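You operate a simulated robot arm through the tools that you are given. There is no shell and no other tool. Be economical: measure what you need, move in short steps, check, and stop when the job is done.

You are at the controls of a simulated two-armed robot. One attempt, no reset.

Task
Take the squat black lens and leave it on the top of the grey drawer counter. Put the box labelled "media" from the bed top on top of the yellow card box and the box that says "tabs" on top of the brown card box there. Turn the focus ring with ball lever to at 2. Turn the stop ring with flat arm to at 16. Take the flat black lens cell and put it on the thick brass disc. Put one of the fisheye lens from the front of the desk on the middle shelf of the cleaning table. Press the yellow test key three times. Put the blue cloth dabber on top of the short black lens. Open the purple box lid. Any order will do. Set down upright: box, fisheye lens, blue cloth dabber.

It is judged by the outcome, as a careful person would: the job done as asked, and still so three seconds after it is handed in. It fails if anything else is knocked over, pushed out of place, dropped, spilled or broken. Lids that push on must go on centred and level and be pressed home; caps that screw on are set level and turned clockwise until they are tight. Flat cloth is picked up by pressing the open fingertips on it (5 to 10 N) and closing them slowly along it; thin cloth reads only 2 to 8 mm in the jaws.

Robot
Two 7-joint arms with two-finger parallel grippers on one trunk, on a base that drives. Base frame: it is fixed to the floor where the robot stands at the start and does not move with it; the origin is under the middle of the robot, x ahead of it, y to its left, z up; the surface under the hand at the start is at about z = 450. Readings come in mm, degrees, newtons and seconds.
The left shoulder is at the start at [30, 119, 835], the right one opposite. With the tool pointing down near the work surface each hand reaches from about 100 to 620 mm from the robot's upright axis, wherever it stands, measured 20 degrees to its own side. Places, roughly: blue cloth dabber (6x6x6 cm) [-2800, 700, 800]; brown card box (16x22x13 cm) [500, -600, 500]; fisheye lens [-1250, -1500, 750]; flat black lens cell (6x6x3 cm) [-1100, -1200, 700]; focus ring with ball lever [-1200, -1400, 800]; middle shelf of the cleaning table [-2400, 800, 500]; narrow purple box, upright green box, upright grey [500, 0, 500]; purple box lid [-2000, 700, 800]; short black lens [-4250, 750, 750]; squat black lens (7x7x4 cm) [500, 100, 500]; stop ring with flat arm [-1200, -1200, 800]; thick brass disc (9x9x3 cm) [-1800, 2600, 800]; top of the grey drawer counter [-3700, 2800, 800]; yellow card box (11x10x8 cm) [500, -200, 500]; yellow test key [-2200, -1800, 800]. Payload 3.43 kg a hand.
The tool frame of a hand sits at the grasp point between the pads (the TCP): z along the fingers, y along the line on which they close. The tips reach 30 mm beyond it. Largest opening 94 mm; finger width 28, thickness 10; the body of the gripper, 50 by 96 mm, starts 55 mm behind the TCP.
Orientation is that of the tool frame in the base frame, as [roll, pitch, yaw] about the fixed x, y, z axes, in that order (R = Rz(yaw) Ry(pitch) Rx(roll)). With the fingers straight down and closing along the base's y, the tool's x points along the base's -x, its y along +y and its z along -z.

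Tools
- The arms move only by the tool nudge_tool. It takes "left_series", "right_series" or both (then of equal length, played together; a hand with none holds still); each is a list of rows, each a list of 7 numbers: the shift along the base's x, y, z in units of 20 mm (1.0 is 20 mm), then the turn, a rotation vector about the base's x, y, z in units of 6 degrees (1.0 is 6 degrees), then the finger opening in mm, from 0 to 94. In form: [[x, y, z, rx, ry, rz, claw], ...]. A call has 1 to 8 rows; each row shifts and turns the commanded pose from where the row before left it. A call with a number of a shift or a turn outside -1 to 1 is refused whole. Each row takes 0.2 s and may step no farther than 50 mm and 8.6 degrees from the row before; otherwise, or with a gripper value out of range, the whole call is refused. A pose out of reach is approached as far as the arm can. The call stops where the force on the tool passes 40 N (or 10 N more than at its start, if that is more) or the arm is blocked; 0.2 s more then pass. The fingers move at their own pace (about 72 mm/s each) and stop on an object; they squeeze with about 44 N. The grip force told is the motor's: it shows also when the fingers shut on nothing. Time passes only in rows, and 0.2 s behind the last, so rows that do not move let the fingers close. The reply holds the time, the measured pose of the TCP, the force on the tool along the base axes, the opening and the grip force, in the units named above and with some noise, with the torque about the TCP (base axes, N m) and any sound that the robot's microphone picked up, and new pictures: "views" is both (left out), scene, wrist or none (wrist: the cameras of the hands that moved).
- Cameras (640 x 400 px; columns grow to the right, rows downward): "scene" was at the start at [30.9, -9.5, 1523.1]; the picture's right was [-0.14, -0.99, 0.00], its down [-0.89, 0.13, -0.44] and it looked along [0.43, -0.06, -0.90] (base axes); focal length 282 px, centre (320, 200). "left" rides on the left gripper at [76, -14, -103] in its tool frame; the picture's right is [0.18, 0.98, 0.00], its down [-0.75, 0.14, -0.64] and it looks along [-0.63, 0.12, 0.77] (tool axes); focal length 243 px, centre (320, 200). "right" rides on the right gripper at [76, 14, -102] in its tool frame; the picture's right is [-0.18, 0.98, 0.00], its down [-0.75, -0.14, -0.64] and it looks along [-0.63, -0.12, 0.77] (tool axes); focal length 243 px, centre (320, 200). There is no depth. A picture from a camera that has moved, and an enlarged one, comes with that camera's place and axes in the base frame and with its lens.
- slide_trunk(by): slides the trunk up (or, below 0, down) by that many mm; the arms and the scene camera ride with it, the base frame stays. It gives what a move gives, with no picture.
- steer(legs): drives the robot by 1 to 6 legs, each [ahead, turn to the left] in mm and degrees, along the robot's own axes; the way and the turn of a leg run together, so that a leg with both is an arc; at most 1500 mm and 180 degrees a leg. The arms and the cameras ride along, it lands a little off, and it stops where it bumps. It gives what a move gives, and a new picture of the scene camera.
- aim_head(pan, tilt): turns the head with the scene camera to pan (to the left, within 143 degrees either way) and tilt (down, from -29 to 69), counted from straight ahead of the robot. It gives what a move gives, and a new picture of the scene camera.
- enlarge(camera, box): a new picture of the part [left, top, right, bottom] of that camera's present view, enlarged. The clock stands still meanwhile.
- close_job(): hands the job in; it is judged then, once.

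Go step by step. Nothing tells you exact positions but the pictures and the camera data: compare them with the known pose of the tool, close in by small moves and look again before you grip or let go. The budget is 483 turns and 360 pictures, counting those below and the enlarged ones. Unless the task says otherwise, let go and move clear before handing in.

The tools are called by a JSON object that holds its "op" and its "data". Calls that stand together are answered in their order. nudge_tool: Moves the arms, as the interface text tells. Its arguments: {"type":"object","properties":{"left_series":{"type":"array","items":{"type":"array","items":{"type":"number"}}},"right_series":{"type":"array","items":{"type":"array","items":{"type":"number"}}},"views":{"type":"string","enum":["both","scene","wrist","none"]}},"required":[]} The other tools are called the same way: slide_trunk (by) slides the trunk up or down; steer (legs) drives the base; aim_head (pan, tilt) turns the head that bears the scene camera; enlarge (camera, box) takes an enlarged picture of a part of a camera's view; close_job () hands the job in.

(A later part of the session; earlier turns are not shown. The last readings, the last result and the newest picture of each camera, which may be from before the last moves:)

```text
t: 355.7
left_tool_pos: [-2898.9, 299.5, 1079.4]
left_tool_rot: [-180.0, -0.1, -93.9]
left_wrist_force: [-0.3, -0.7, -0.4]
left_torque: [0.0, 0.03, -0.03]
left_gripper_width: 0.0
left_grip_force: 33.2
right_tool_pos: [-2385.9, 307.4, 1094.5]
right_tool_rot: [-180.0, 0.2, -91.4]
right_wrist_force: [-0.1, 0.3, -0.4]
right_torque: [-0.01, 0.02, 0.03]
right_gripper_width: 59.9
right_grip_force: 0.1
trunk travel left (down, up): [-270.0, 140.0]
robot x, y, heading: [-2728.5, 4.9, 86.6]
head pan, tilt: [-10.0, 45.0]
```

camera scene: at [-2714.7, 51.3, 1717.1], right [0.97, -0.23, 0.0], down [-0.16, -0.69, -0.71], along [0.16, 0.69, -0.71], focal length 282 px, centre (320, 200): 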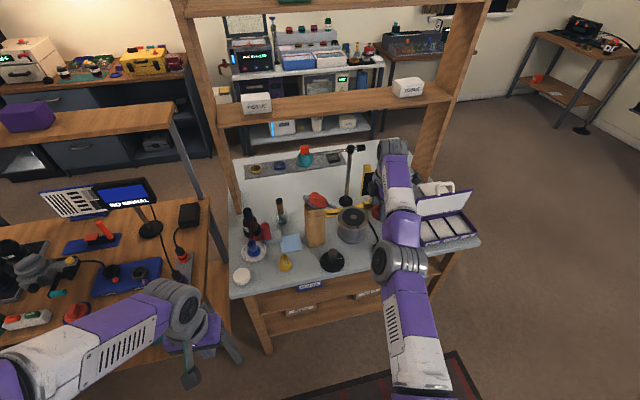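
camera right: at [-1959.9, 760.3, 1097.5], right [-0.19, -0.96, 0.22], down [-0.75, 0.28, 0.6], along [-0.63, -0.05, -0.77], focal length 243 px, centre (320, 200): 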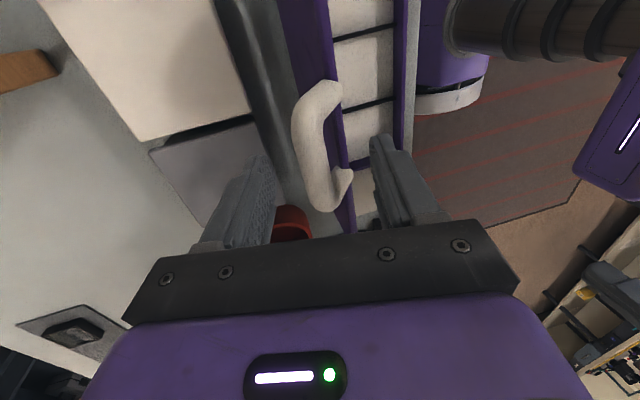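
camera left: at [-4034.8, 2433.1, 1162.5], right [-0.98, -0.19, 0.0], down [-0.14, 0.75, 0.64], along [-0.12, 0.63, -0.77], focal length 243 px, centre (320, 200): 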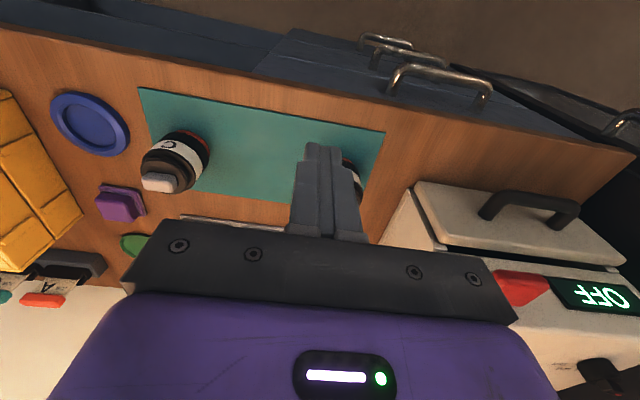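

{"op": "slide_trunk", "data": {"by": -60}}

{"op": "steer", "data": {"legs": [[190, 0]]}}

{"op": "enlarge", "data": {"camera": "scene", "box": [180, 220, 340, 340]}}

{"op": "enlarge", "data": {"camera": "left", "box": [0, 0, 640, 400]}}

```text
t: 356.7
left_tool_pos: [-2898.8, 299.4, 1020.6]
left_tool_rot: [-179.9, -0.2, -93.9]
left_wrist_force: [-0.1, 0.3, 0.5]
left_torque: [0.04, 0.01, 0.03]
left_gripper_width: 0.1
left_grip_force: 32.4
right_tool_pos: [-2386.7, 306.9, 1034.1]
right_tool_rot: [-179.8, 0.2, -91.5]
right_wrist_force: [-0.1, -1.2, -0.4]
right_torque: [0.02, -0.01, 0.01]
right_gripper_width: 59.9
right_grip_force: 0.0
trunk travel left (down, up): [-210.0, 200.0]
robot x, y, heading: [-2730.9, -0.3, 86.4]
head pan, tilt: [-10.0, 45.0]
```

```text
t: 358.3
left_tool_pos: [-2888.0, 490.4, 1020.4]
left_tool_rot: [-179.9, -0.1, -93.8]
left_wrist_force: [-0.6, -0.4, 1.7]
left_torque: [-0.04, 0.01, -0.05]
left_gripper_width: 0.0
left_grip_force: 32.8
right_tool_pos: [-2375.6, 498.7, 1033.5]
right_tool_rot: [-179.9, 0.2, -91.4]
right_wrist_force: [-0.3, -0.1, 1.1]
right_torque: [-0.04, 0.0, 0.03]
right_gripper_width: 60.1
right_grip_force: 0.0
trunk travel left (down, up): [-210.0, 200.0]
robot x, y, heading: [-2725.1, 194.1, 86.8]
head pan, tilt: [-10.0, 45.0]
camera scene: at [-2703.8, 242.6, 1657.0], right [0.97, -0.23, 0.0], down [-0.16, -0.69, -0.71], along [0.16, 0.69, -0.71], focal length 282 px, centre (320, 200)
```

scene: 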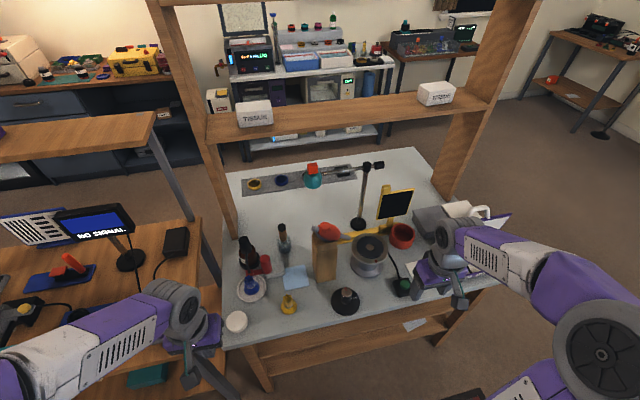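

```text
3.33 times, centred on (260, 280) of scene
camera zoom: at [-2703.8, 242.6, 1657.0], right [0.97, -0.23, 0.0], down [-0.16, -0.69, -0.71], along [0.16, 0.69, -0.71], focal length 939 px, centre (520, -67)
```

zoom: 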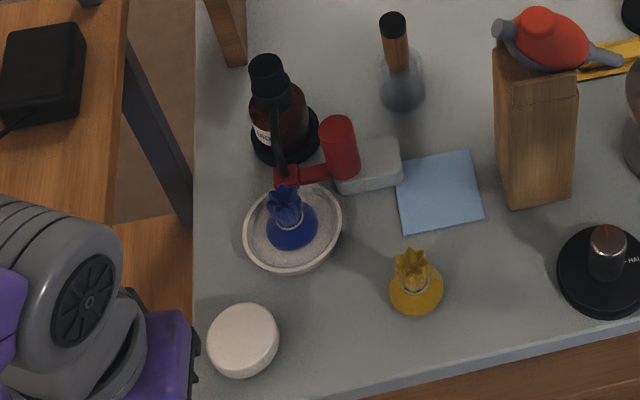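

```text
1.00 times, centred on (320, 200) of left (not enlarged: the box is as wide or as high as the picture)
camera zoom: at [-2880.5, 414.4, 1122.9], right [-0.99, -0.12, 0.0], down [-0.09, 0.76, 0.64], along [-0.07, 0.63, -0.77], focal length 243 px, centre (320, 200)
```

zoom: 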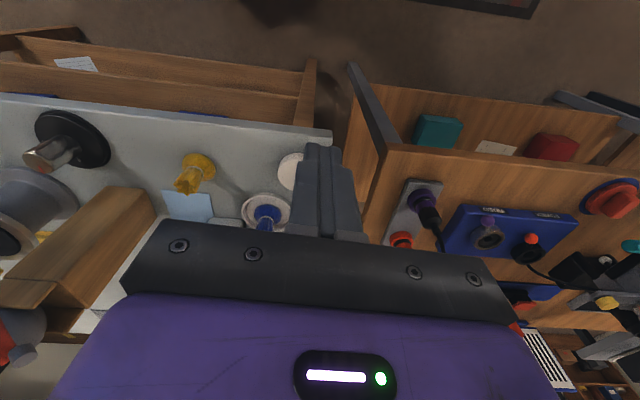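

The dabber is a blue cloth bag in a saucer at ≈[-2819,737]. Move the left hand above it.

{"op": "nudge_tool", "data": {"left_series": [[0.3, 1, 0, 0, 0, 0, 80], [0.3, 1, 0, 0, 0, 0, 80], [0.3, 1, 0, 0, 0, 0, 80], [0.3, 1, 0, 0, 0, 0, 80], [0.3, 1, 0, 0, 0, 0, 80], [0.3, 1, 0, 0, 0, 0, 80], [0.3, 1, -0.5, 0, 0, 0, 80], [0.3, 1, -0.5, 0, 0, 0, 80]], "views": "none"}}

{"op": "nudge_tool", "data": {"left_series": [[0.3, 1, -0.7, 0, 0, 0, 80], [0.3, 1, -0.7, 0, 0, 0, 80], [0.3, 1, -0.7, 0, 0, 0, 80], [0.1, 0.8, -0.7, 0, 0, 0, 80]], "views": "wrist"}}

{"op": "enlarge", "data": {"camera": "scene", "box": [200, 230, 320, 320]}}

```text
t: 360.1
left_tool_pos: [-2840.0, 650.0, 999.0]
left_tool_rot: [-179.9, -0.2, -93.8]
left_wrist_force: [0.7, -0.4, -0.2]
left_torque: [-0.02, 0.0, -0.02]
left_gripper_width: 80.2
left_grip_force: 0.0
right_tool_pos: [-2375.7, 499.0, 1034.1]
right_tool_rot: [-179.9, 0.0, -91.3]
right_wrist_force: [0.5, 0.8, 0.2]
right_torque: [-0.03, -0.01, 0.0]
right_gripper_width: 59.9
right_grip_force: 0.2
trunk travel left (down, up): [-210.0, 200.0]
robot x, y, heading: [-2723.3, 190.9, 86.8]
head pan, tilt: [-10.0, 45.0]
```

```text
t: 361.1
left_tool_pos: [-2821.0, 726.7, 945.0]
left_tool_rot: [-180.0, -0.2, -93.8]
left_wrist_force: [0.1, -0.1, -0.5]
left_torque: [0.02, -0.01, -0.01]
left_gripper_width: 80.2
left_grip_force: 0.2
right_tool_pos: [-2375.1, 498.4, 1034.2]
right_tool_rot: [-179.9, 0.3, -91.4]
right_wrist_force: [0.4, 0.1, -0.4]
right_torque: [-0.02, -0.02, 0.02]
right_gripper_width: 60.1
right_grip_force: 0.1
trunk travel left (down, up): [-210.0, 200.0]
robot x, y, heading: [-2718.0, 193.7, 86.7]
head pan, tilt: [-10.0, 45.0]
camera left: at [-2812.2, 650.7, 1048.0], right [-0.99, -0.12, 0.0], down [-0.09, 0.76, 0.64], along [-0.08, 0.64, -0.77], focal length 243 px, centre (320, 200)
```

left: 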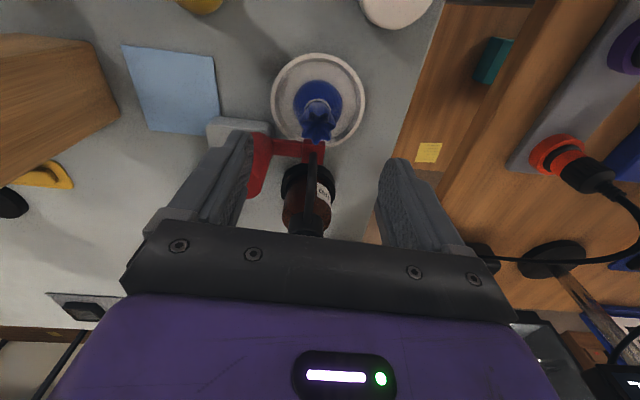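

```text
4.44 times, centred on (260, 275) of scene
camera zoom: at [-2703.9, 241.8, 1657.0], right [0.97, -0.23, 0.0], down [-0.16, -0.69, -0.71], along [0.16, 0.69, -0.71], focal length 1252 px, centre (587, -133)
```

zoom: 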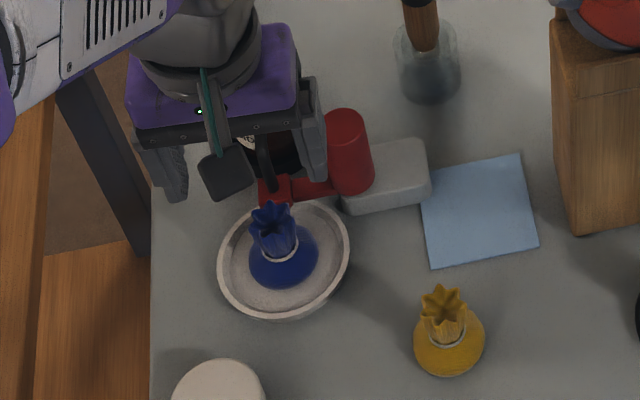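

{"op": "nudge_tool", "data": {"left_series": [[0.05, 0.2, -1, 0, 0, 0, 80], [0, 0, -1, 0, 0, 0, 80], [0, 0, -1, 0, 0, 0, 80], [0, 0, -1, 0, 0, 0, 80], [0, 0, -0.8, 0, 0, 0, 80], [0, 0, -0.7, 0, 0, 0, 80]], "views": "wrist"}}

{"op": "enlarge", "data": {"camera": "scene", "box": [200, 230, 320, 320]}}

```text
t: 362.5
left_tool_pos: [-2820.2, 731.0, 834.0]
left_tool_rot: [-179.9, -0.2, -93.8]
left_wrist_force: [-0.3, -0.8, -0.4]
left_torque: [-0.03, 0.0, -0.01]
left_gripper_width: 80.2
left_grip_force: 0.0
right_tool_pos: [-2373.9, 497.4, 1033.9]
right_tool_rot: [-180.0, 0.2, -91.5]
right_wrist_force: [-0.3, -0.1, -0.3]
right_torque: [-0.01, -0.06, 0.02]
right_gripper_width: 60.0
right_grip_force: 0.1
trunk travel left (down, up): [-210.0, 200.0]
robot x, y, heading: [-2719.9, 192.4, 86.7]
head pan, tilt: [-10.0, 45.0]
camera left: at [-2811.5, 654.8, 937.6], right [-0.99, -0.12, 0.0], down [-0.09, 0.76, 0.64], along [-0.08, 0.64, -0.77], focal length 243 px, centre (320, 200)
```

left: 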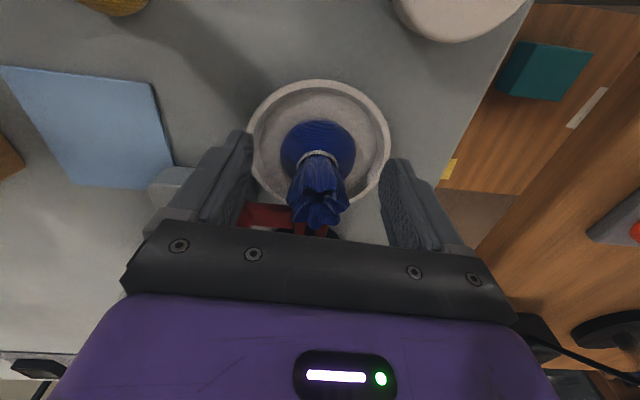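

```text
4.44 times, centred on (260, 275) of scene
camera zoom: at [-2703.9, 241.6, 1657.0], right [0.97, -0.23, 0.0], down [-0.16, -0.69, -0.71], along [0.16, 0.69, -0.71], focal length 1252 px, centre (587, -133)
```

zoom: 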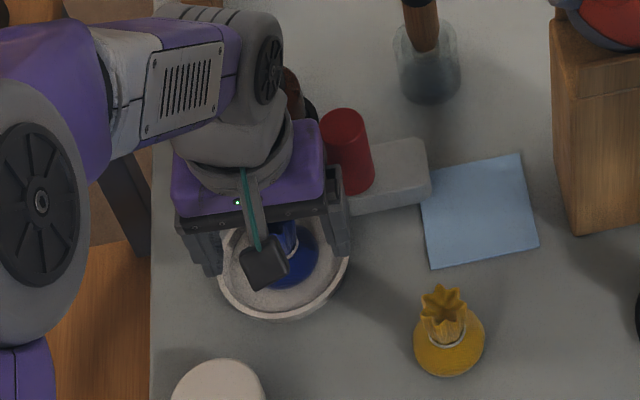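

{"op": "nudge_tool", "data": {"left_series": [[0, 0.2, 0, 0, 0, 0, 68], [0, 0.1, -0.5, 0, 0, 0, 68], [0, 0, -0.5, 0, 0, 0, 68], [0, 0, -0.2, 0, 0, 0, 68]], "views": "none"}}

{"op": "nudge_tool", "data": {"left_series": [[0, 0, 0, 0, 0, 0, 40], [0, 0, 0, 0, 0, 0, 20], [0, 0, 0, 0, 0, 0, 0], [0, 0, 0, 0, 0, 0, 0], [0, 0, 0, 0, 0, 0, 0]], "views": "wrist"}}

```text
t: 363.4
left_tool_pos: [-2818.7, 736.1, 819.4]
left_tool_rot: [-179.9, 0.2, -93.7]
left_wrist_force: [-0.7, -13.8, 23.8]
left_torque: [-0.54, 1.07, 0.62]
left_gripper_width: 67.6
left_grip_force: 0.0
right_tool_pos: [-2375.4, 495.7, 1036.1]
right_tool_rot: [-179.9, 0.4, -91.4]
right_wrist_force: [0.7, 0.2, 0.6]
right_torque: [0.04, 0.02, -0.01]
right_gripper_width: 60.1
right_grip_force: 0.1
trunk travel left (down, up): [-210.0, 200.0]
robot x, y, heading: [-2723.8, 191.0, 86.8]
head pan, tilt: [-10.0, 45.0]
stopped in row 4 (left hand): the force on the tool passed its limit at 48 N (the readings are from after the stop); the commanded pose is now the measured one
```

```text
t: 364.1
left_tool_pos: [-2824.6, 737.6, 820.0]
left_tool_rot: [179.6, 0.1, -93.4]
left_wrist_force: [-5.0, -9.4, 17.0]
left_torque: [-0.27, 0.19, 0.14]
left_gripper_width: 50.7
left_grip_force: 44.1
right_tool_pos: [-2376.1, 496.8, 1034.7]
right_tool_rot: [-179.9, 0.3, -91.3]
right_wrist_force: [0.1, -0.1, -1.0]
right_torque: [-0.01, 0.03, 0.01]
right_gripper_width: 60.1
right_grip_force: 0.0
trunk travel left (down, up): [-210.0, 200.0]
robot x, y, heading: [-2722.9, 192.0, 86.7]
head pan, tilt: [-10.0, 45.0]
stopped in row 3 (left hand): the force on the tool passed its limit at 43 N (the readings are from after the stop); the commanded pose is now the measured one
camera left: at [-2816.4, 660.3, 922.2], right [-0.99, -0.13, 0.01], down [-0.09, 0.76, 0.64], along [-0.09, 0.64, -0.76], focal length 243 px, centre (320, 200)
```

left: 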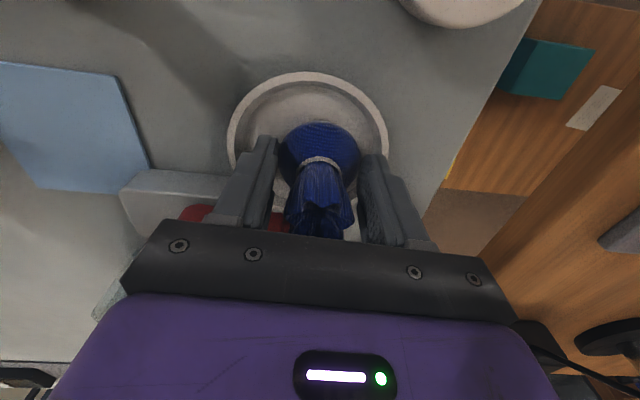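

It grips the dabber at 50 mm; the hand grazed something beside it. Lift straight up slowly and inspect.

{"op": "nudge_tool", "data": {"left_series": [[0, -0.05, 0.3, 0, 0, 0, 0], [0, 0, 0.4, 0, 0, 0, 0], [0, 0, 0.5, 0, 0, 0, 0], [0, 0, 0.6, 0, 0, 0, 0], [0, 0, 0.7, 0, 0, 0, 0], [0, 0, 0.7, 0, 0, 0, 0], [0, 0, 0.7, 0, 0, 0, 0]], "views": "wrist"}}

{"op": "enlarge", "data": {"camera": "scene", "box": [200, 230, 320, 320]}}

```text
t: 365.7
left_tool_pos: [-2826.8, 737.4, 896.7]
left_tool_rot: [179.7, 0.2, -93.5]
left_wrist_force: [-0.4, 0.8, -0.6]
left_torque: [0.01, -0.03, 0.04]
left_gripper_width: 50.6
left_grip_force: 43.9
right_tool_pos: [-2375.5, 496.7, 1035.3]
right_tool_rot: [-179.9, 0.3, -91.3]
right_wrist_force: [0.0, 0.5, 0.3]
right_torque: [0.0, -0.03, 0.01]
right_gripper_width: 60.3
right_grip_force: 0.0
trunk travel left (down, up): [-210.0, 200.0]
robot x, y, heading: [-2720.2, 194.5, 87.0]
head pan, tilt: [-10.0, 45.0]
camera left: at [-2816.7, 660.5, 999.1], right [-0.99, -0.12, 0.0], down [-0.09, 0.76, 0.65], along [-0.08, 0.64, -0.76], focal length 243 px, centre (320, 200)
```

left: 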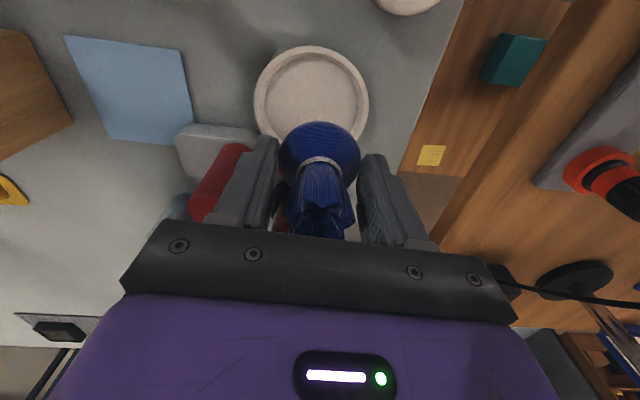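

```text
4.44 times, centred on (260, 275) of scene
camera zoom: at [-2704.3, 241.0, 1657.1], right [0.97, -0.23, 0.0], down [-0.16, -0.69, -0.71], along [0.16, 0.69, -0.71], focal length 1252 px, centre (587, -133)
```

zoom: 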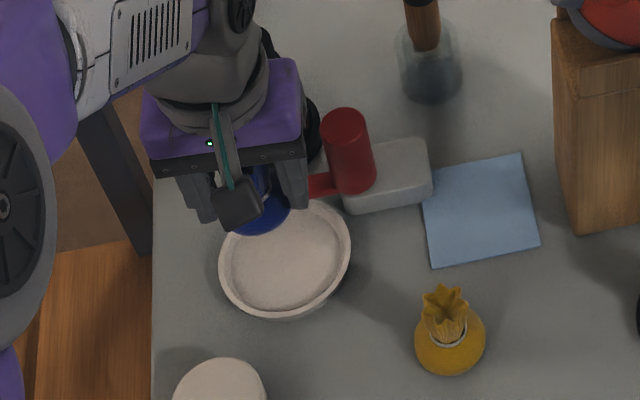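

Dabber held; everything else is in place. Retract and drive west to the short black lens table.

{"op": "nudge_tool", "data": {"left_series": [[0, -0.3, 0.8, 0, 0, 0, 0], [0, -0.8, 0.8, 0, 0, 0, 0], [0, -1, 0.8, 0, 0, 0, 0], [0, -1, 0.8, 0, 0, 0, 0], [0, -1, 0.8, 0, 0, 0, 0], [0, -1, 0.8, 0, 0, 0, 0], [0, -1, 0.5, 0, 0, 0, 0], [0, -1, 0, 0, 0, 0, 0]], "views": "none"}}

{"op": "nudge_tool", "data": {"left_series": [[-0.3, -1, 0, 0, 0, 0, 0], [-0.3, -1, 0, 0, 0, 0, 0], [-0.3, -1, 0, 0, 0, 0, 0], [-0.3, -1, 0, 0, 0, 0, 0], [-0.3, -1, 0, 0, 0, 0, 0]], "views": "none"}}

{"op": "steer", "data": {"legs": [[-400, 0], [0, 93], [1400, 0], [0, -90]]}}

```text
t: 367.5
left_tool_pos: [-2824.3, 595.9, 1001.2]
left_tool_rot: [179.6, 0.0, -93.5]
left_wrist_force: [-0.3, 0.0, 0.4]
left_torque: [0.0, -0.03, 0.03]
left_gripper_width: 50.4
left_grip_force: 43.9
right_tool_pos: [-2375.4, 498.3, 1034.5]
right_tool_rot: [-179.9, 0.2, -91.3]
right_wrist_force: [0.2, 0.5, -0.4]
right_torque: [-0.02, 0.0, -0.01]
right_gripper_width: 60.0
right_grip_force: 0.0
trunk travel left (down, up): [-210.0, 200.0]
robot x, y, heading: [-2719.7, 192.8, 86.8]
head pan, tilt: [-10.0, 45.0]
```

```text
t: 368.7
left_tool_pos: [-2855.0, 494.9, 1001.0]
left_tool_rot: [179.6, 0.2, -93.5]
left_wrist_force: [-0.9, 0.4, 0.1]
left_torque: [0.02, -0.01, -0.01]
left_gripper_width: 50.4
left_grip_force: 44.4
right_tool_pos: [-2376.3, 498.0, 1036.0]
right_tool_rot: [-179.8, 0.3, -91.2]
right_wrist_force: [-0.6, 0.1, 0.2]
right_torque: [0.01, -0.01, 0.01]
right_gripper_width: 60.0
right_grip_force: 0.0
trunk travel left (down, up): [-210.0, 200.0]
robot x, y, heading: [-2723.5, 195.5, 86.7]
head pan, tilt: [-10.0, 45.0]
```

```text
t: 385.4
left_tool_pos: [-4265.5, 92.8, 1002.3]
left_tool_rot: [179.8, 0.2, -90.2]
left_wrist_force: [-0.8, -0.1, -0.4]
left_torque: [0.0, -0.03, -0.03]
left_gripper_width: 50.3
left_grip_force: 44.5
right_tool_pos: [-3787.2, 122.5, 1034.5]
right_tool_rot: [-179.9, 0.2, -88.1]
right_wrist_force: [-0.9, -0.3, 1.0]
right_torque: [0.01, -0.01, -0.03]
right_gripper_width: 59.8
right_grip_force: 0.1
trunk travel left (down, up): [-210.0, 200.0]
robot x, y, heading: [-4112.0, -200.4, 89.8]
head pan, tilt: [-10.0, 45.0]
camera scene: at [-4101.0, -152.5, 1657.1], right [0.98, -0.17, 0.0], down [-0.12, -0.7, -0.71], along [0.12, 0.7, -0.71], focal length 282 px, centre (320, 200)
```

scene: 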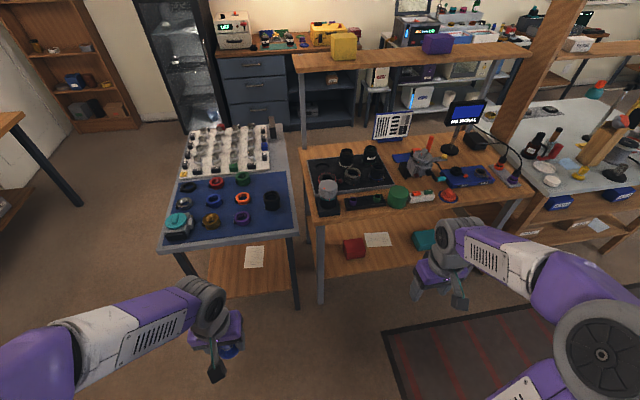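

{"op": "enlarge", "data": {"camera": "scene", "box": [150, 110, 310, 250]}}

```text
2.86 times, centred on (230, 180) of scene
camera zoom: at [-4101.0, -152.5, 1657.1], right [0.98, -0.17, 0.0], down [-0.12, -0.7, -0.71], along [0.12, 0.7, -0.71], focal length 805 px, centre (577, 257)
```

zoom: 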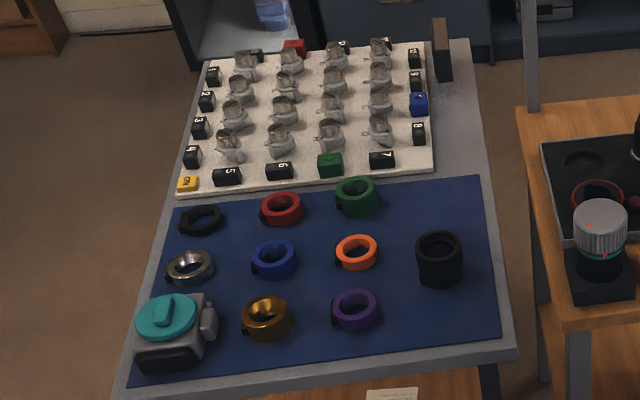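

The short black lens should be the black barrel at ≈[-4160,745]. Drive closer.

{"op": "steer", "data": {"legs": [[420, 0]]}}

{"op": "enlarge", "data": {"camera": "scene", "box": [180, 200, 340, 330]}}

{"op": "enlarge", "data": {"camera": "left", "box": [0, 0, 640, 400]}}

```text
t: 388.0
left_tool_pos: [-4267.2, 511.8, 1001.2]
left_tool_rot: [179.7, 0.1, -90.0]
left_wrist_force: [-0.3, 0.7, -0.3]
left_torque: [0.01, -0.01, -0.02]
left_gripper_width: 50.1
left_grip_force: 44.0
right_tool_pos: [-3789.7, 543.7, 1034.7]
right_tool_rot: [-179.9, 0.0, -87.8]
right_wrist_force: [-0.7, -0.2, -0.1]
right_torque: [-0.03, -0.01, 0.01]
right_gripper_width: 59.8
right_grip_force: 0.1
trunk travel left (down, up): [-210.0, 200.0]
robot x, y, heading: [-4117.5, 218.7, 90.1]
head pan, tilt: [-10.0, 45.0]
camera scene: at [-4102.3, 266.9, 1657.0], right [0.99, -0.17, 0.0], down [-0.12, -0.7, -0.71], along [0.12, 0.7, -0.71], focal length 282 px, centre (320, 200)
```

scene: 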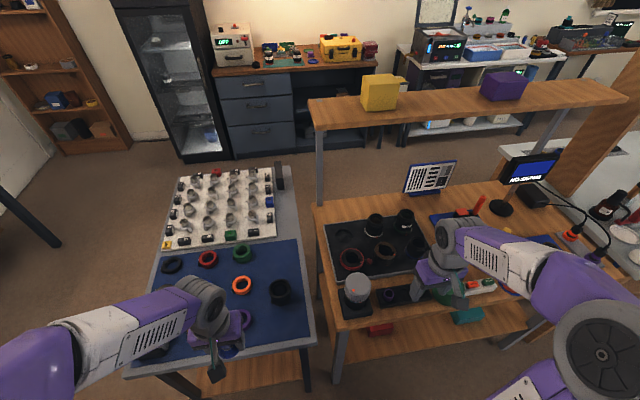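

```text
3.08 times, centred on (260, 265) of scene
camera zoom: at [-4102.3, 266.9, 1657.0], right [0.99, -0.17, 0.0], down [-0.12, -0.7, -0.71], along [0.12, 0.7, -0.71], focal length 867 px, centre (505, 0)
```

zoom: 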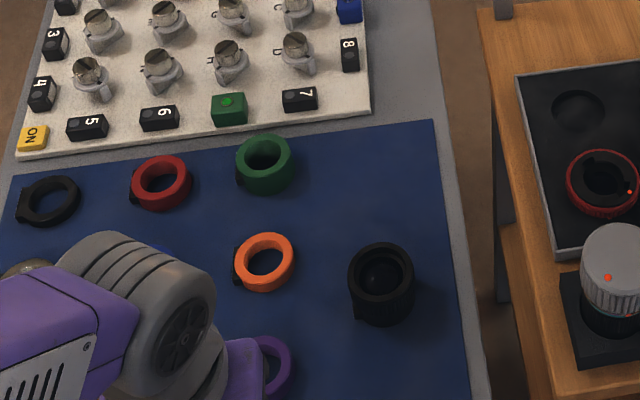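

```text
1.00 times, centred on (320, 200) of left (not enlarged: the box is as wide or as high as the picture)
camera zoom: at [-4254.1, 435.7, 1104.2], right [-0.98, -0.18, 0.0], down [-0.14, 0.75, 0.64], along [-0.12, 0.63, -0.76], focal length 243 px, centre (320, 200)
```

zoom: 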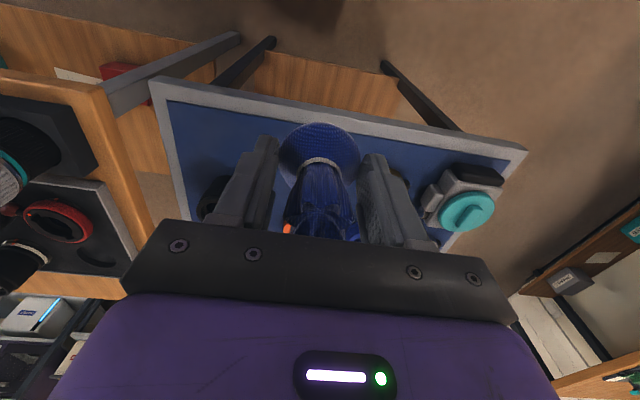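

{"op": "nudge_tool", "data": {"left_series": [[0.6, 1, 0, 0, 0, 0, 0], [0.6, 1, 0, 0, 0, 0, 0], [0.6, 1, 0, 0, 0, 0, 0], [0.6, 1, 0, 0, 0, 0, 0], [0.6, 1, 0, 0, 0, 0, 0], [0.6, 1, 0, 0, 0, 0, 0], [0.6, 1, 0, 0, 0, 0, 0], [0.6, 1, 0, 0, 0, 0, 0]], "views": "none"}}

{"op": "nudge_tool", "data": {"left_series": [[0.5, 0.8, 0, 0, 0, 0, 0], [0, 0.5, 0, 0, 0, 0, 0], [0, 0, -0.5, 0, 0, 0, 0]], "views": "wrist"}}

{"op": "enlarge", "data": {"camera": "scene", "box": [200, 220, 340, 330]}}

```text
t: 389.8
left_tool_pos: [-4170.5, 672.1, 1002.0]
left_tool_rot: [179.6, 0.0, -90.1]
left_wrist_force: [0.0, 0.5, -0.8]
left_torque: [0.02, -0.02, 0.0]
left_gripper_width: 50.2
left_grip_force: 44.0
right_tool_pos: [-3789.9, 543.9, 1035.3]
right_tool_rot: [-179.9, 0.1, -87.8]
right_wrist_force: [0.4, 0.4, 0.0]
right_torque: [-0.04, -0.04, 0.01]
right_gripper_width: 59.9
right_grip_force: 0.0
trunk travel left (down, up): [-210.0, 200.0]
robot x, y, heading: [-4114.9, 215.4, 90.5]
head pan, tilt: [-10.0, 45.0]
```

```text
t: 390.6
left_tool_pos: [-4161.5, 697.0, 992.7]
left_tool_rot: [179.6, 0.2, -89.9]
left_wrist_force: [0.8, 1.0, 0.2]
left_torque: [0.0, 0.01, 0.02]
left_gripper_width: 50.3
left_grip_force: 43.0
right_tool_pos: [-3789.1, 542.9, 1033.8]
right_tool_rot: [-180.0, 0.2, -87.8]
right_wrist_force: [-0.9, -0.1, 0.0]
right_torque: [0.02, -0.01, 0.01]
right_gripper_width: 60.0
right_grip_force: 0.0
trunk travel left (down, up): [-210.0, 200.0]
robot x, y, heading: [-4116.6, 218.0, 90.3]
head pan, tilt: [-10.0, 45.0]
camera left: at [-4147.9, 621.3, 1094.3], right [-0.98, -0.18, 0.0], down [-0.14, 0.75, 0.64], along [-0.12, 0.63, -0.76], focal length 243 px, centre (320, 200)
```

left: 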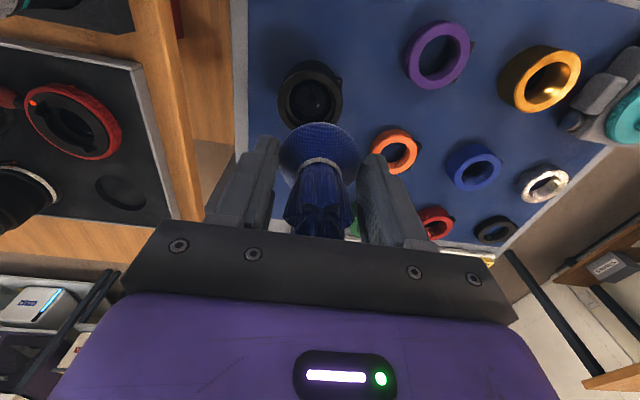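

```text
3.64 times, centred on (270, 275) of scene
camera zoom: at [-4102.0, 266.5, 1657.0], right [0.99, -0.17, 0.0], down [-0.12, -0.7, -0.71], along [0.12, 0.7, -0.71], focal length 1024 px, centre (502, -73)
```

zoom: 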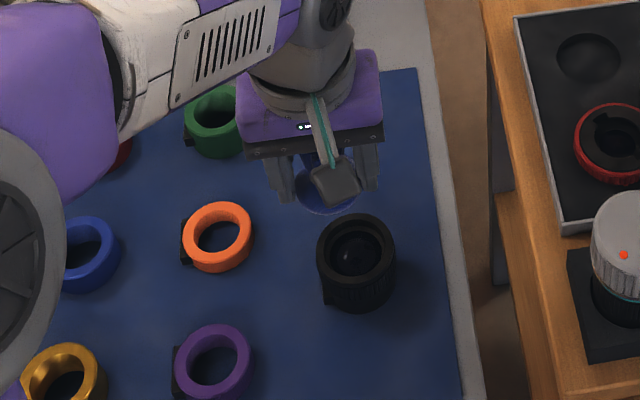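

Lens top ≈ [-4153,707,830]. Align and lower partway.

{"op": "nudge_tool", "data": {"left_series": [[0.42, 0.5, -0.5, 0, 0, 0, 0], [0, 0, -0.8, 0, 0, 0, 0], [0, 0, -0.8, 0, 0, 0, 0], [0, 0, -0.8, 0, 0, 0, 0], [0, 0, -0.6, 0, 0, 0, 0], [0, 0, 0, 0, 0, 0, 0]], "views": "wrist"}}

{"op": "enlarge", "data": {"camera": "scene", "box": [220, 230, 320, 320]}}

```text
t: 392.0
left_tool_pos: [-4153.6, 707.2, 921.9]
left_tool_rot: [179.6, 0.2, -90.0]
left_wrist_force: [-0.7, 0.5, 0.0]
left_torque: [-0.04, 0.01, 0.0]
left_gripper_width: 50.3
left_grip_force: 44.5
right_tool_pos: [-3790.5, 542.2, 1034.8]
right_tool_rot: [-179.9, 0.2, -87.8]
right_wrist_force: [0.5, -0.2, 0.3]
right_torque: [-0.02, -0.02, 0.01]
right_gripper_width: 59.9
right_grip_force: 0.0
trunk travel left (down, up): [-210.0, 200.0]
robot x, y, heading: [-4115.2, 214.3, 90.1]
head pan, tilt: [-10.0, 45.0]
camera left: at [-4139.5, 631.0, 1024.7], right [-0.98, -0.18, 0.0], down [-0.14, 0.75, 0.65], along [-0.12, 0.63, -0.76], focal length 243 px, centre (320, 200)
```

left: 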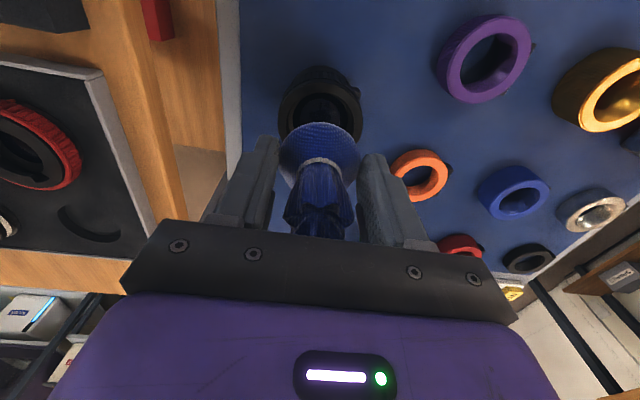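

```text
4.44 times, centred on (270, 275) of scene
camera zoom: at [-4102.3, 266.0, 1657.1], right [0.99, -0.17, 0.0], down [-0.12, -0.7, -0.71], along [0.12, 0.7, -0.71], focal length 1252 px, centre (542, -133)
```

zoom: 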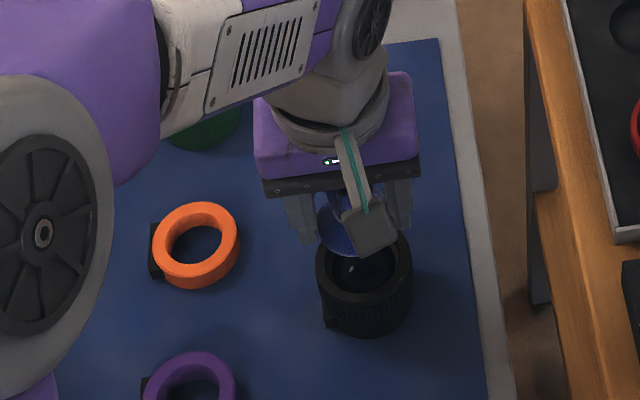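

{"op": "nudge_tool", "data": {"left_series": [[0, -0.2, -0.5, 0, 0, 0, 0], [0, 0, -0.4, 0, 0, 0, 0], [0, 0, -0.2, 0, 0, 0, 0], [0, 0, 0, 0, 0, 0, 0]], "views": "wrist"}}

{"op": "enlarge", "data": {"camera": "left", "box": [220, 50, 420, 210]}}

{"op": "enlarge", "data": {"camera": "scene", "box": [240, 250, 300, 300]}}

```text
t: 393.0
left_tool_pos: [-4152.9, 703.6, 899.4]
left_tool_rot: [179.7, 0.1, -90.0]
left_wrist_force: [0.3, -0.1, 0.8]
left_torque: [0.0, 0.0, 0.0]
left_gripper_width: 50.2
left_grip_force: 43.9
right_tool_pos: [-3791.4, 542.2, 1034.6]
right_tool_rot: [-179.9, 0.1, -87.8]
right_wrist_force: [0.8, 0.2, 0.3]
right_torque: [0.01, 0.0, 0.02]
right_gripper_width: 59.9
right_grip_force: 0.1
trunk travel left (down, up): [-210.0, 200.0]
robot x, y, heading: [-4116.1, 216.4, 90.2]
head pan, tilt: [-10.0, 45.0]
camera left: at [-4139.2, 627.7, 1002.4], right [-0.98, -0.18, 0.0], down [-0.14, 0.75, 0.64], along [-0.12, 0.63, -0.76], focal length 243 px, centre (320, 200)
```

left: 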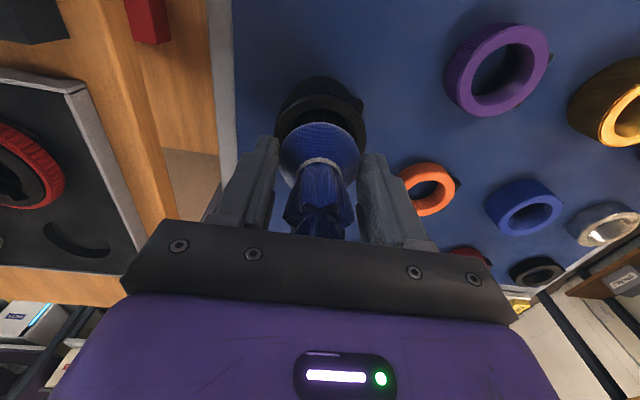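

```text
2.50 times, centred on (320, 130) of left
camera zoom: at [-4139.2, 627.7, 1002.4], right [-0.98, -0.18, 0.0], down [-0.14, 0.75, 0.64], along [-0.12, 0.63, -0.76], focal length 606 px, centre (320, 375)
```

zoom: 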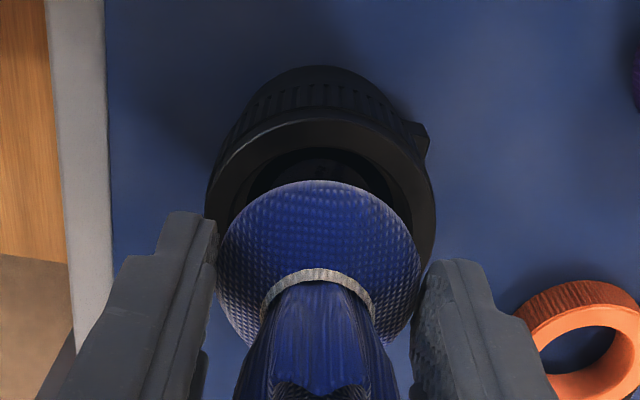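

```text
8.00 times, centred on (270, 275) of scene
camera zoom: at [-4102.3, 266.1, 1657.1], right [0.99, -0.17, 0.0], down [-0.12, -0.7, -0.71], along [0.12, 0.7, -0.71], focal length 2254 px, centre (720, -400)
```

zoom: 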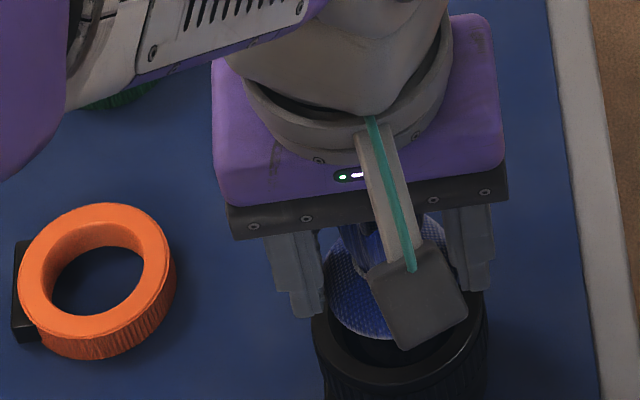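

Well centred. Lower to contact in small steps.

{"op": "nudge_tool", "data": {"left_series": [[0, 0, -0.2, 0, 0, 0, 0], [0, 0, -0.15, 0, 0, 0, 0], [0, 0, -0.15, 0, 0, 0, 0], [0, 0, -0.1, 0, 0, 0, 0]], "views": "none"}}

```text
t: 394.0
left_tool_pos: [-4152.9, 701.9, 888.3]
left_tool_rot: [179.7, 0.2, -90.0]
left_wrist_force: [0.0, -0.7, -0.7]
left_torque: [-0.01, 0.01, 0.03]
left_gripper_width: 50.2
left_grip_force: 44.3
right_tool_pos: [-3791.1, 542.5, 1034.7]
right_tool_rot: [-179.9, 0.2, -87.8]
right_wrist_force: [0.2, -0.2, 0.1]
right_torque: [0.02, 0.02, 0.03]
right_gripper_width: 60.1
right_grip_force: 0.1
trunk travel left (down, up): [-210.0, 200.0]
robot x, y, heading: [-4115.1, 216.2, 90.3]
head pan, tilt: [-10.0, 45.0]
```

{"op": "nudge_tool", "data": {"left_series": [[0, 0.05, -0.12, 0, 0, 0, 0], [0, 0, -0.12, 0, 0, 0, 0], [0, 0, -0.12, 0, 0, 0, 0], [0, 0, -0.12, 0, 0, 0, 0], [0, 0, 0, 0, 0, 0, 0]], "views": "wrist"}}

```text
t: 395.2
left_tool_pos: [-4153.6, 703.7, 880.7]
left_tool_rot: [179.7, 0.5, -90.0]
left_wrist_force: [-2.7, -0.4, 21.5]
left_torque: [0.0, -0.01, -0.06]
left_gripper_width: 50.1
left_grip_force: 44.3
right_tool_pos: [-3789.5, 541.4, 1035.8]
right_tool_rot: [-179.8, 0.2, -87.9]
right_wrist_force: [0.0, -0.3, 0.2]
right_torque: [0.02, 0.0, -0.01]
right_gripper_width: 60.1
right_grip_force: 0.0
trunk travel left (down, up): [-210.0, 200.0]
robot x, y, heading: [-4114.0, 220.0, 90.3]
head pan, tilt: [-10.0, 45.0]
camera left: at [-4139.9, 627.7, 982.5], right [-0.98, -0.18, 0.0], down [-0.14, 0.75, 0.65], along [-0.12, 0.64, -0.76], focal length 243 px, centre (320, 200)
```

left: 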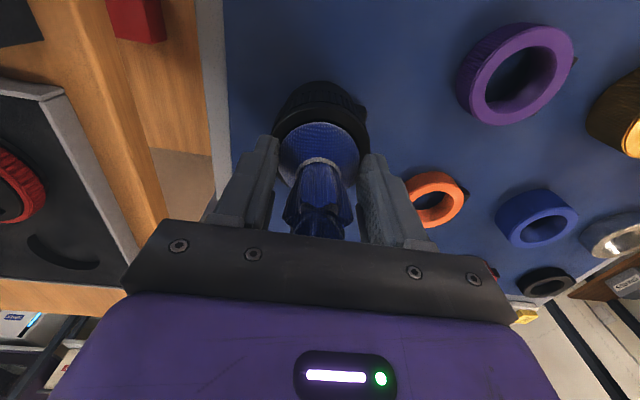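

Contact with 21 N. Ease and release, then lift.

{"op": "nudge_tool", "data": {"left_series": [[0, 0, 0.1, 0, 0, 0, 54], [0, 0, 0, 0, 0, 0, 62], [0, 0, 0, 0, 0, 0, 72], [0, 0, 0.5, 0, 0, 0, 72], [0, 0, 0.8, 0, 0, 0, 72], [0, 0, 1, 0, 0, 0, 72], [0, 0, 1, 0, 0, 0, 72]], "views": "wrist"}}

{"op": "enlarge", "data": {"camera": "left", "box": [220, 40, 420, 200]}}

```text
t: 396.8
left_tool_pos: [-4155.0, 704.5, 945.6]
left_tool_rot: [179.8, 0.2, -90.1]
left_wrist_force: [-0.4, 0.8, -0.7]
left_torque: [-0.02, 0.0, 0.0]
left_gripper_width: 72.1
left_grip_force: 0.0
right_tool_pos: [-3789.9, 543.5, 1035.3]
right_tool_rot: [-179.9, 0.2, -87.8]
right_wrist_force: [-0.1, 0.4, 0.5]
right_torque: [0.0, -0.02, 0.01]
right_gripper_width: 60.2
right_grip_force: 0.1
trunk travel left (down, up): [-210.0, 200.0]
robot x, y, heading: [-4113.4, 215.3, 90.7]
head pan, tilt: [-10.0, 45.0]
camera left: at [-4140.6, 628.0, 1049.2], right [-0.98, -0.18, 0.0], down [-0.14, 0.75, 0.65], along [-0.12, 0.63, -0.76], focal length 243 px, centre (320, 200)
```

left: 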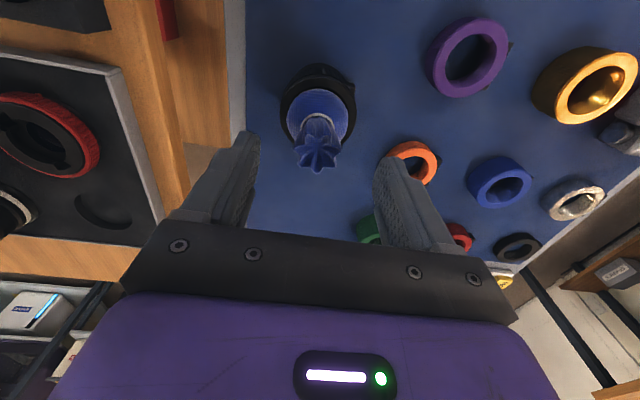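

```text
2.50 times, centred on (320, 120) of left
camera zoom: at [-4140.6, 628.0, 1049.2], right [-0.98, -0.18, 0.0], down [-0.14, 0.75, 0.65], along [-0.12, 0.63, -0.76], focal length 606 px, centre (320, 400)
```

zoom: 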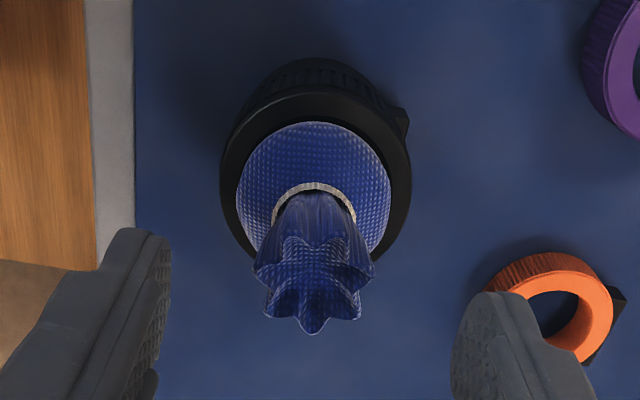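

The dabber sits upright on the lens. Retract and drive back to the desk's west side.

{"op": "nudge_tool", "data": {"left_series": [[0, -0.5, 1, 0, 0, 0, 72], [0, -1, 1, 0, 0, 0, 72], [0, -1, 1, 0, 0, 0, 72], [0, -1, 1, 0, 0, 0, 72], [0, -1, 1, 0, 0, 0, 72], [-0.3, -1, 0, 0, 0, 0, 40], [-0.5, -1, 0, 0, 0, 0, 0], [-0.5, -1, 0, 0, 0, 0, 0]], "views": "none"}}

{"op": "nudge_tool", "data": {"left_series": [[-0.5, -1, 0, 0, 0, 0, 0], [-0.5, -1, 0, 0, 0, 0, 0], [-0.5, -1, 0, 0, 0, 0, 0], [-0.5, -1, 0, 0, 0, 0, 0]], "views": "none"}}

{"op": "steer", "data": {"legs": [[-420, 0], [0, -121], [1450, 0], [430, 0], [0, 31], [450, 0]]}}

```text
t: 398.6
left_tool_pos: [-4178.6, 555.5, 1045.9]
left_tool_rot: [179.7, 0.2, -90.1]
left_wrist_force: [0.1, -0.1, -0.1]
left_torque: [-0.01, 0.03, -0.03]
left_gripper_width: 0.0
left_grip_force: 32.7
right_tool_pos: [-3789.3, 542.7, 1034.6]
right_tool_rot: [-179.9, 0.3, -87.7]
right_wrist_force: [-0.6, -0.1, 0.8]
right_torque: [0.02, -0.02, 0.04]
right_gripper_width: 60.1
right_grip_force: 0.1
trunk travel left (down, up): [-210.0, 200.0]
robot x, y, heading: [-4112.3, 218.3, 90.3]
head pan, tilt: [-10.0, 45.0]
```

```text
t: 399.6
left_tool_pos: [-4220.0, 473.2, 1045.9]
left_tool_rot: [179.8, 0.2, -90.0]
left_wrist_force: [0.7, -0.3, 0.2]
left_torque: [0.01, -0.04, -0.01]
left_gripper_width: 0.0
left_grip_force: 32.9
right_tool_pos: [-3790.7, 543.0, 1035.1]
right_tool_rot: [-179.8, 0.2, -87.8]
right_wrist_force: [-0.5, 0.4, -0.2]
right_torque: [0.03, 0.02, -0.02]
right_gripper_width: 60.0
right_grip_force: 0.1
trunk travel left (down, up): [-210.0, 200.0]
robot x, y, heading: [-4118.4, 216.4, 90.2]
head pan, tilt: [-10.0, 45.0]
```

```text
t: 416.2
left_tool_pos: [-2228.2, -1194.8, 1047.5]
left_tool_rot: [179.7, 0.2, 149.5]
left_wrist_force: [-0.3, 0.6, -0.6]
left_torque: [-0.05, -0.01, 0.04]
left_gripper_width: 0.1
left_grip_force: 33.3
right_tool_pos: [-2389.6, -1599.5, 1035.0]
right_tool_rot: [-179.8, 0.2, 151.6]
right_wrist_force: [0.5, 1.0, 0.2]
right_torque: [0.0, 0.02, 0.02]
right_gripper_width: 59.9
right_grip_force: 0.0
trunk travel left (down, up): [-210.0, 200.0]
robot x, y, heading: [-2502.5, -1148.8, -30.3]
head pan, tilt: [-10.0, 45.0]
stopped in leg 4: the robot was blocked; the commanded pose is now the measured one
camera scene: at [-2466.4, -1189.6, 1657.1], right [-0.65, -0.76, 0.0], down [-0.54, 0.46, -0.71], along [0.54, -0.46, -0.71], focal length 282 px, centre (320, 200)
```

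scene: 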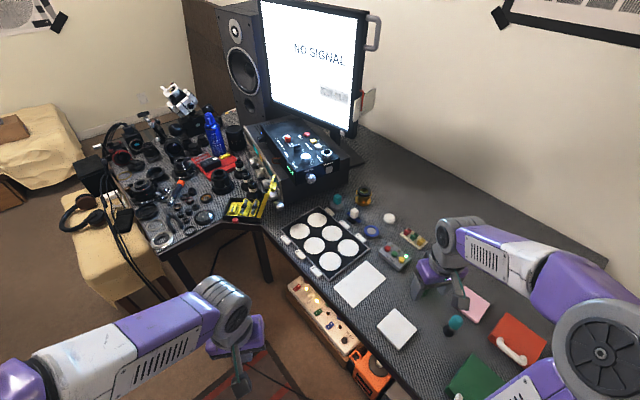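

The base bumped something low at the end of the leg; back off, turn and continue eastward a bit further north.

{"op": "steer", "data": {"legs": [[-150, 0], [0, 30], [780, 0]]}}

{"op": "aim_head", "data": {"pan": -60, "tilt": 50}}

```text
t: 422.8
left_tool_pos: [-1595.9, -980.7, 1047.8]
left_tool_rot: [179.7, 0.2, 180.0]
left_wrist_force: [0.2, 0.9, -1.0]
left_torque: [0.03, 0.01, 0.04]
left_gripper_width: 0.1
left_grip_force: 32.8
right_tool_pos: [-1528.8, -1411.7, 1034.1]
right_tool_rot: [-179.8, 0.0, -178.0]
right_wrist_force: [0.6, 0.0, -0.3]
right_torque: [-0.01, 0.01, 0.01]
right_gripper_width: 60.4
right_grip_force: 0.0
trunk travel left (down, up): [-210.0, 200.0]
robot x, y, heading: [-1857.8, -1082.3, 0.1]
head pan, tilt: [-10.0, 45.0]
camera scene: at [-1803.7, -1097.2, 1657.0], right [-0.17, -0.98, 0.0], down [-0.7, 0.12, -0.71], along [0.7, -0.12, -0.71], focal length 282 px, centre (320, 200)
```

scene: 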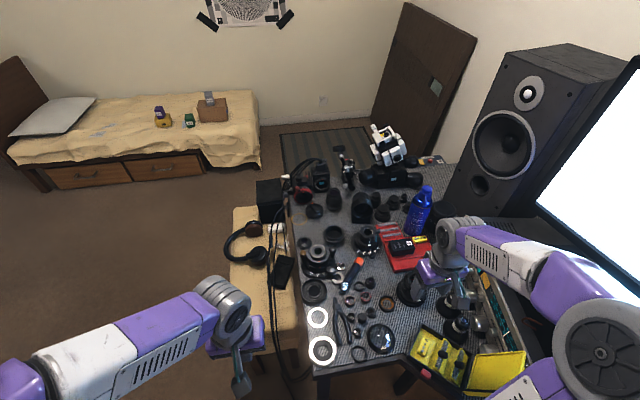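

```text
t: 424.0
left_tool_pos: [-1596.0, -981.1, 1046.1]
left_tool_rot: [179.7, 0.2, 179.9]
left_wrist_force: [-0.2, 0.0, -0.1]
left_torque: [-0.02, 0.02, 0.01]
left_gripper_width: 0.1
left_grip_force: 32.7
right_tool_pos: [-1528.5, -1411.2, 1034.8]
right_tool_rot: [-179.9, 0.1, -177.9]
right_wrist_force: [-0.5, -0.4, 0.0]
right_torque: [0.02, 0.02, 0.0]
right_gripper_width: 60.0
right_grip_force: 0.1
trunk travel left (down, up): [-210.0, 200.0]
robot x, y, heading: [-1850.3, -1081.7, -0.0]
head pan, tilt: [-60.0, 50.0]
camera scene: at [-1845.7, -1149.8, 1650.2], right [-0.87, -0.5, 0.0], down [-0.38, 0.66, -0.64], along [0.32, -0.56, -0.77], focal length 282 px, centre (320, 200)
```

scene: 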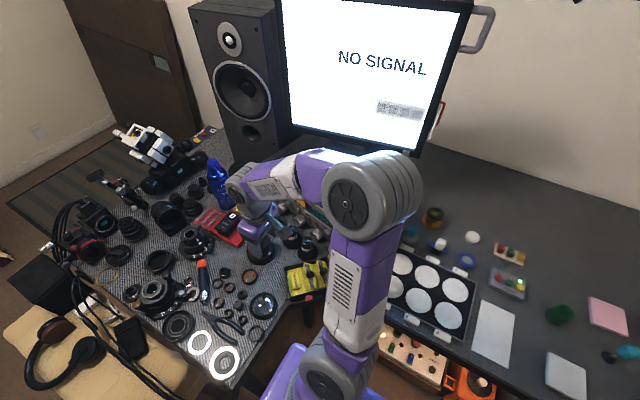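

{"op": "steer", "data": {"legs": [[-160, 0], [0, -30], [220, 0], [0, 30]]}}

{"op": "aim_head", "data": {"pan": -20, "tilt": 60}}

{"op": "enlarge", "data": {"camera": "scene", "box": [250, 120, 350, 200]}}

```text
t: 429.6
left_tool_pos: [-1565.9, -1090.5, 1046.6]
left_tool_rot: [179.7, 0.2, 179.8]
left_wrist_force: [-0.5, -0.4, -0.3]
left_torque: [0.03, 0.01, 0.0]
left_gripper_width: 0.1
left_grip_force: 32.7
right_tool_pos: [-1500.5, -1522.4, 1034.5]
right_tool_rot: [-179.7, 0.1, -178.0]
right_wrist_force: [-0.1, -0.5, -0.3]
right_torque: [0.0, 0.0, -0.02]
right_gripper_width: 60.2
right_grip_force: 0.1
trunk travel left (down, up): [-210.0, 200.0]
robot x, y, heading: [-1825.4, -1191.9, -0.2]
head pan, tilt: [-60.0, 50.0]
camera scene: at [-1816.6, -1259.4, 1650.2], right [-0.87, -0.5, 0.0], down [-0.38, 0.66, -0.64], along [0.32, -0.56, -0.77], focal length 282 px, centre (320, 200)
```

scene: 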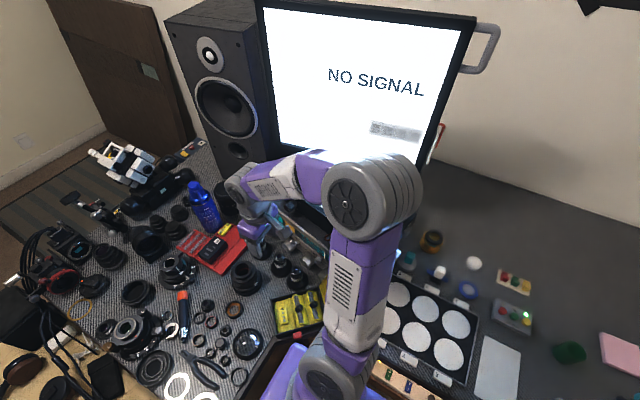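

```text
t: 430.7
left_tool_pos: [-1566.8, -1093.0, 1047.1]
left_tool_rot: [179.7, 0.2, 179.8]
left_wrist_force: [-0.1, -0.6, -1.0]
left_torque: [0.0, 0.01, -0.03]
left_gripper_width: 0.1
left_grip_force: 33.0
right_tool_pos: [-1500.9, -1522.4, 1035.5]
right_tool_rot: [-179.9, 0.1, -178.2]
right_wrist_force: [0.3, -0.1, 0.2]
right_torque: [-0.02, -0.01, 0.01]
right_gripper_width: 60.1
right_grip_force: 0.0
trunk travel left (down, up): [-210.0, 200.0]
robot x, y, heading: [-1821.3, -1190.5, -0.2]
head pan, tilt: [-20.0, 60.0]
camera scene: at [-1792.5, -1216.0, 1637.6], right [-0.35, -0.94, 0.0], down [-0.81, 0.3, -0.5], along [0.47, -0.17, -0.87], focal length 282 px, centre (320, 200)
```

scene: 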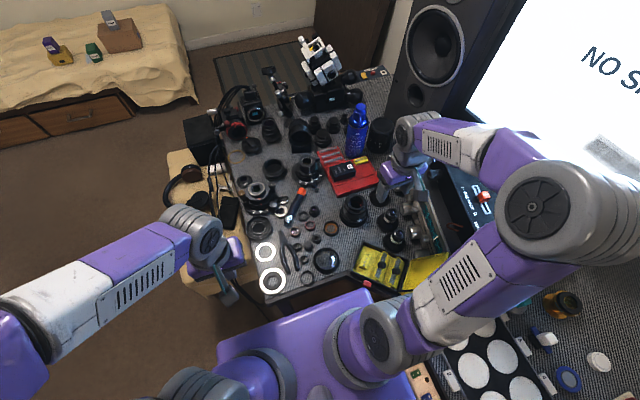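

```text
5.00 times, centred on (300, 160) of scene
camera zoom: at [-1792.5, -1216.0, 1637.6], right [-0.35, -0.94, 0.0], down [-0.81, 0.3, -0.5], along [0.47, -0.17, -0.87], focal length 1409 px, centre (420, 400)
```

zoom: 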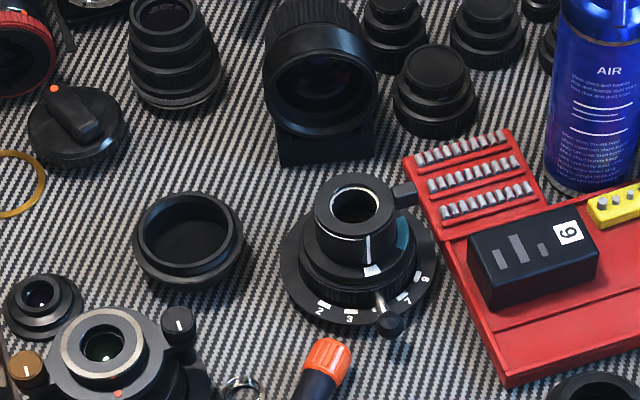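

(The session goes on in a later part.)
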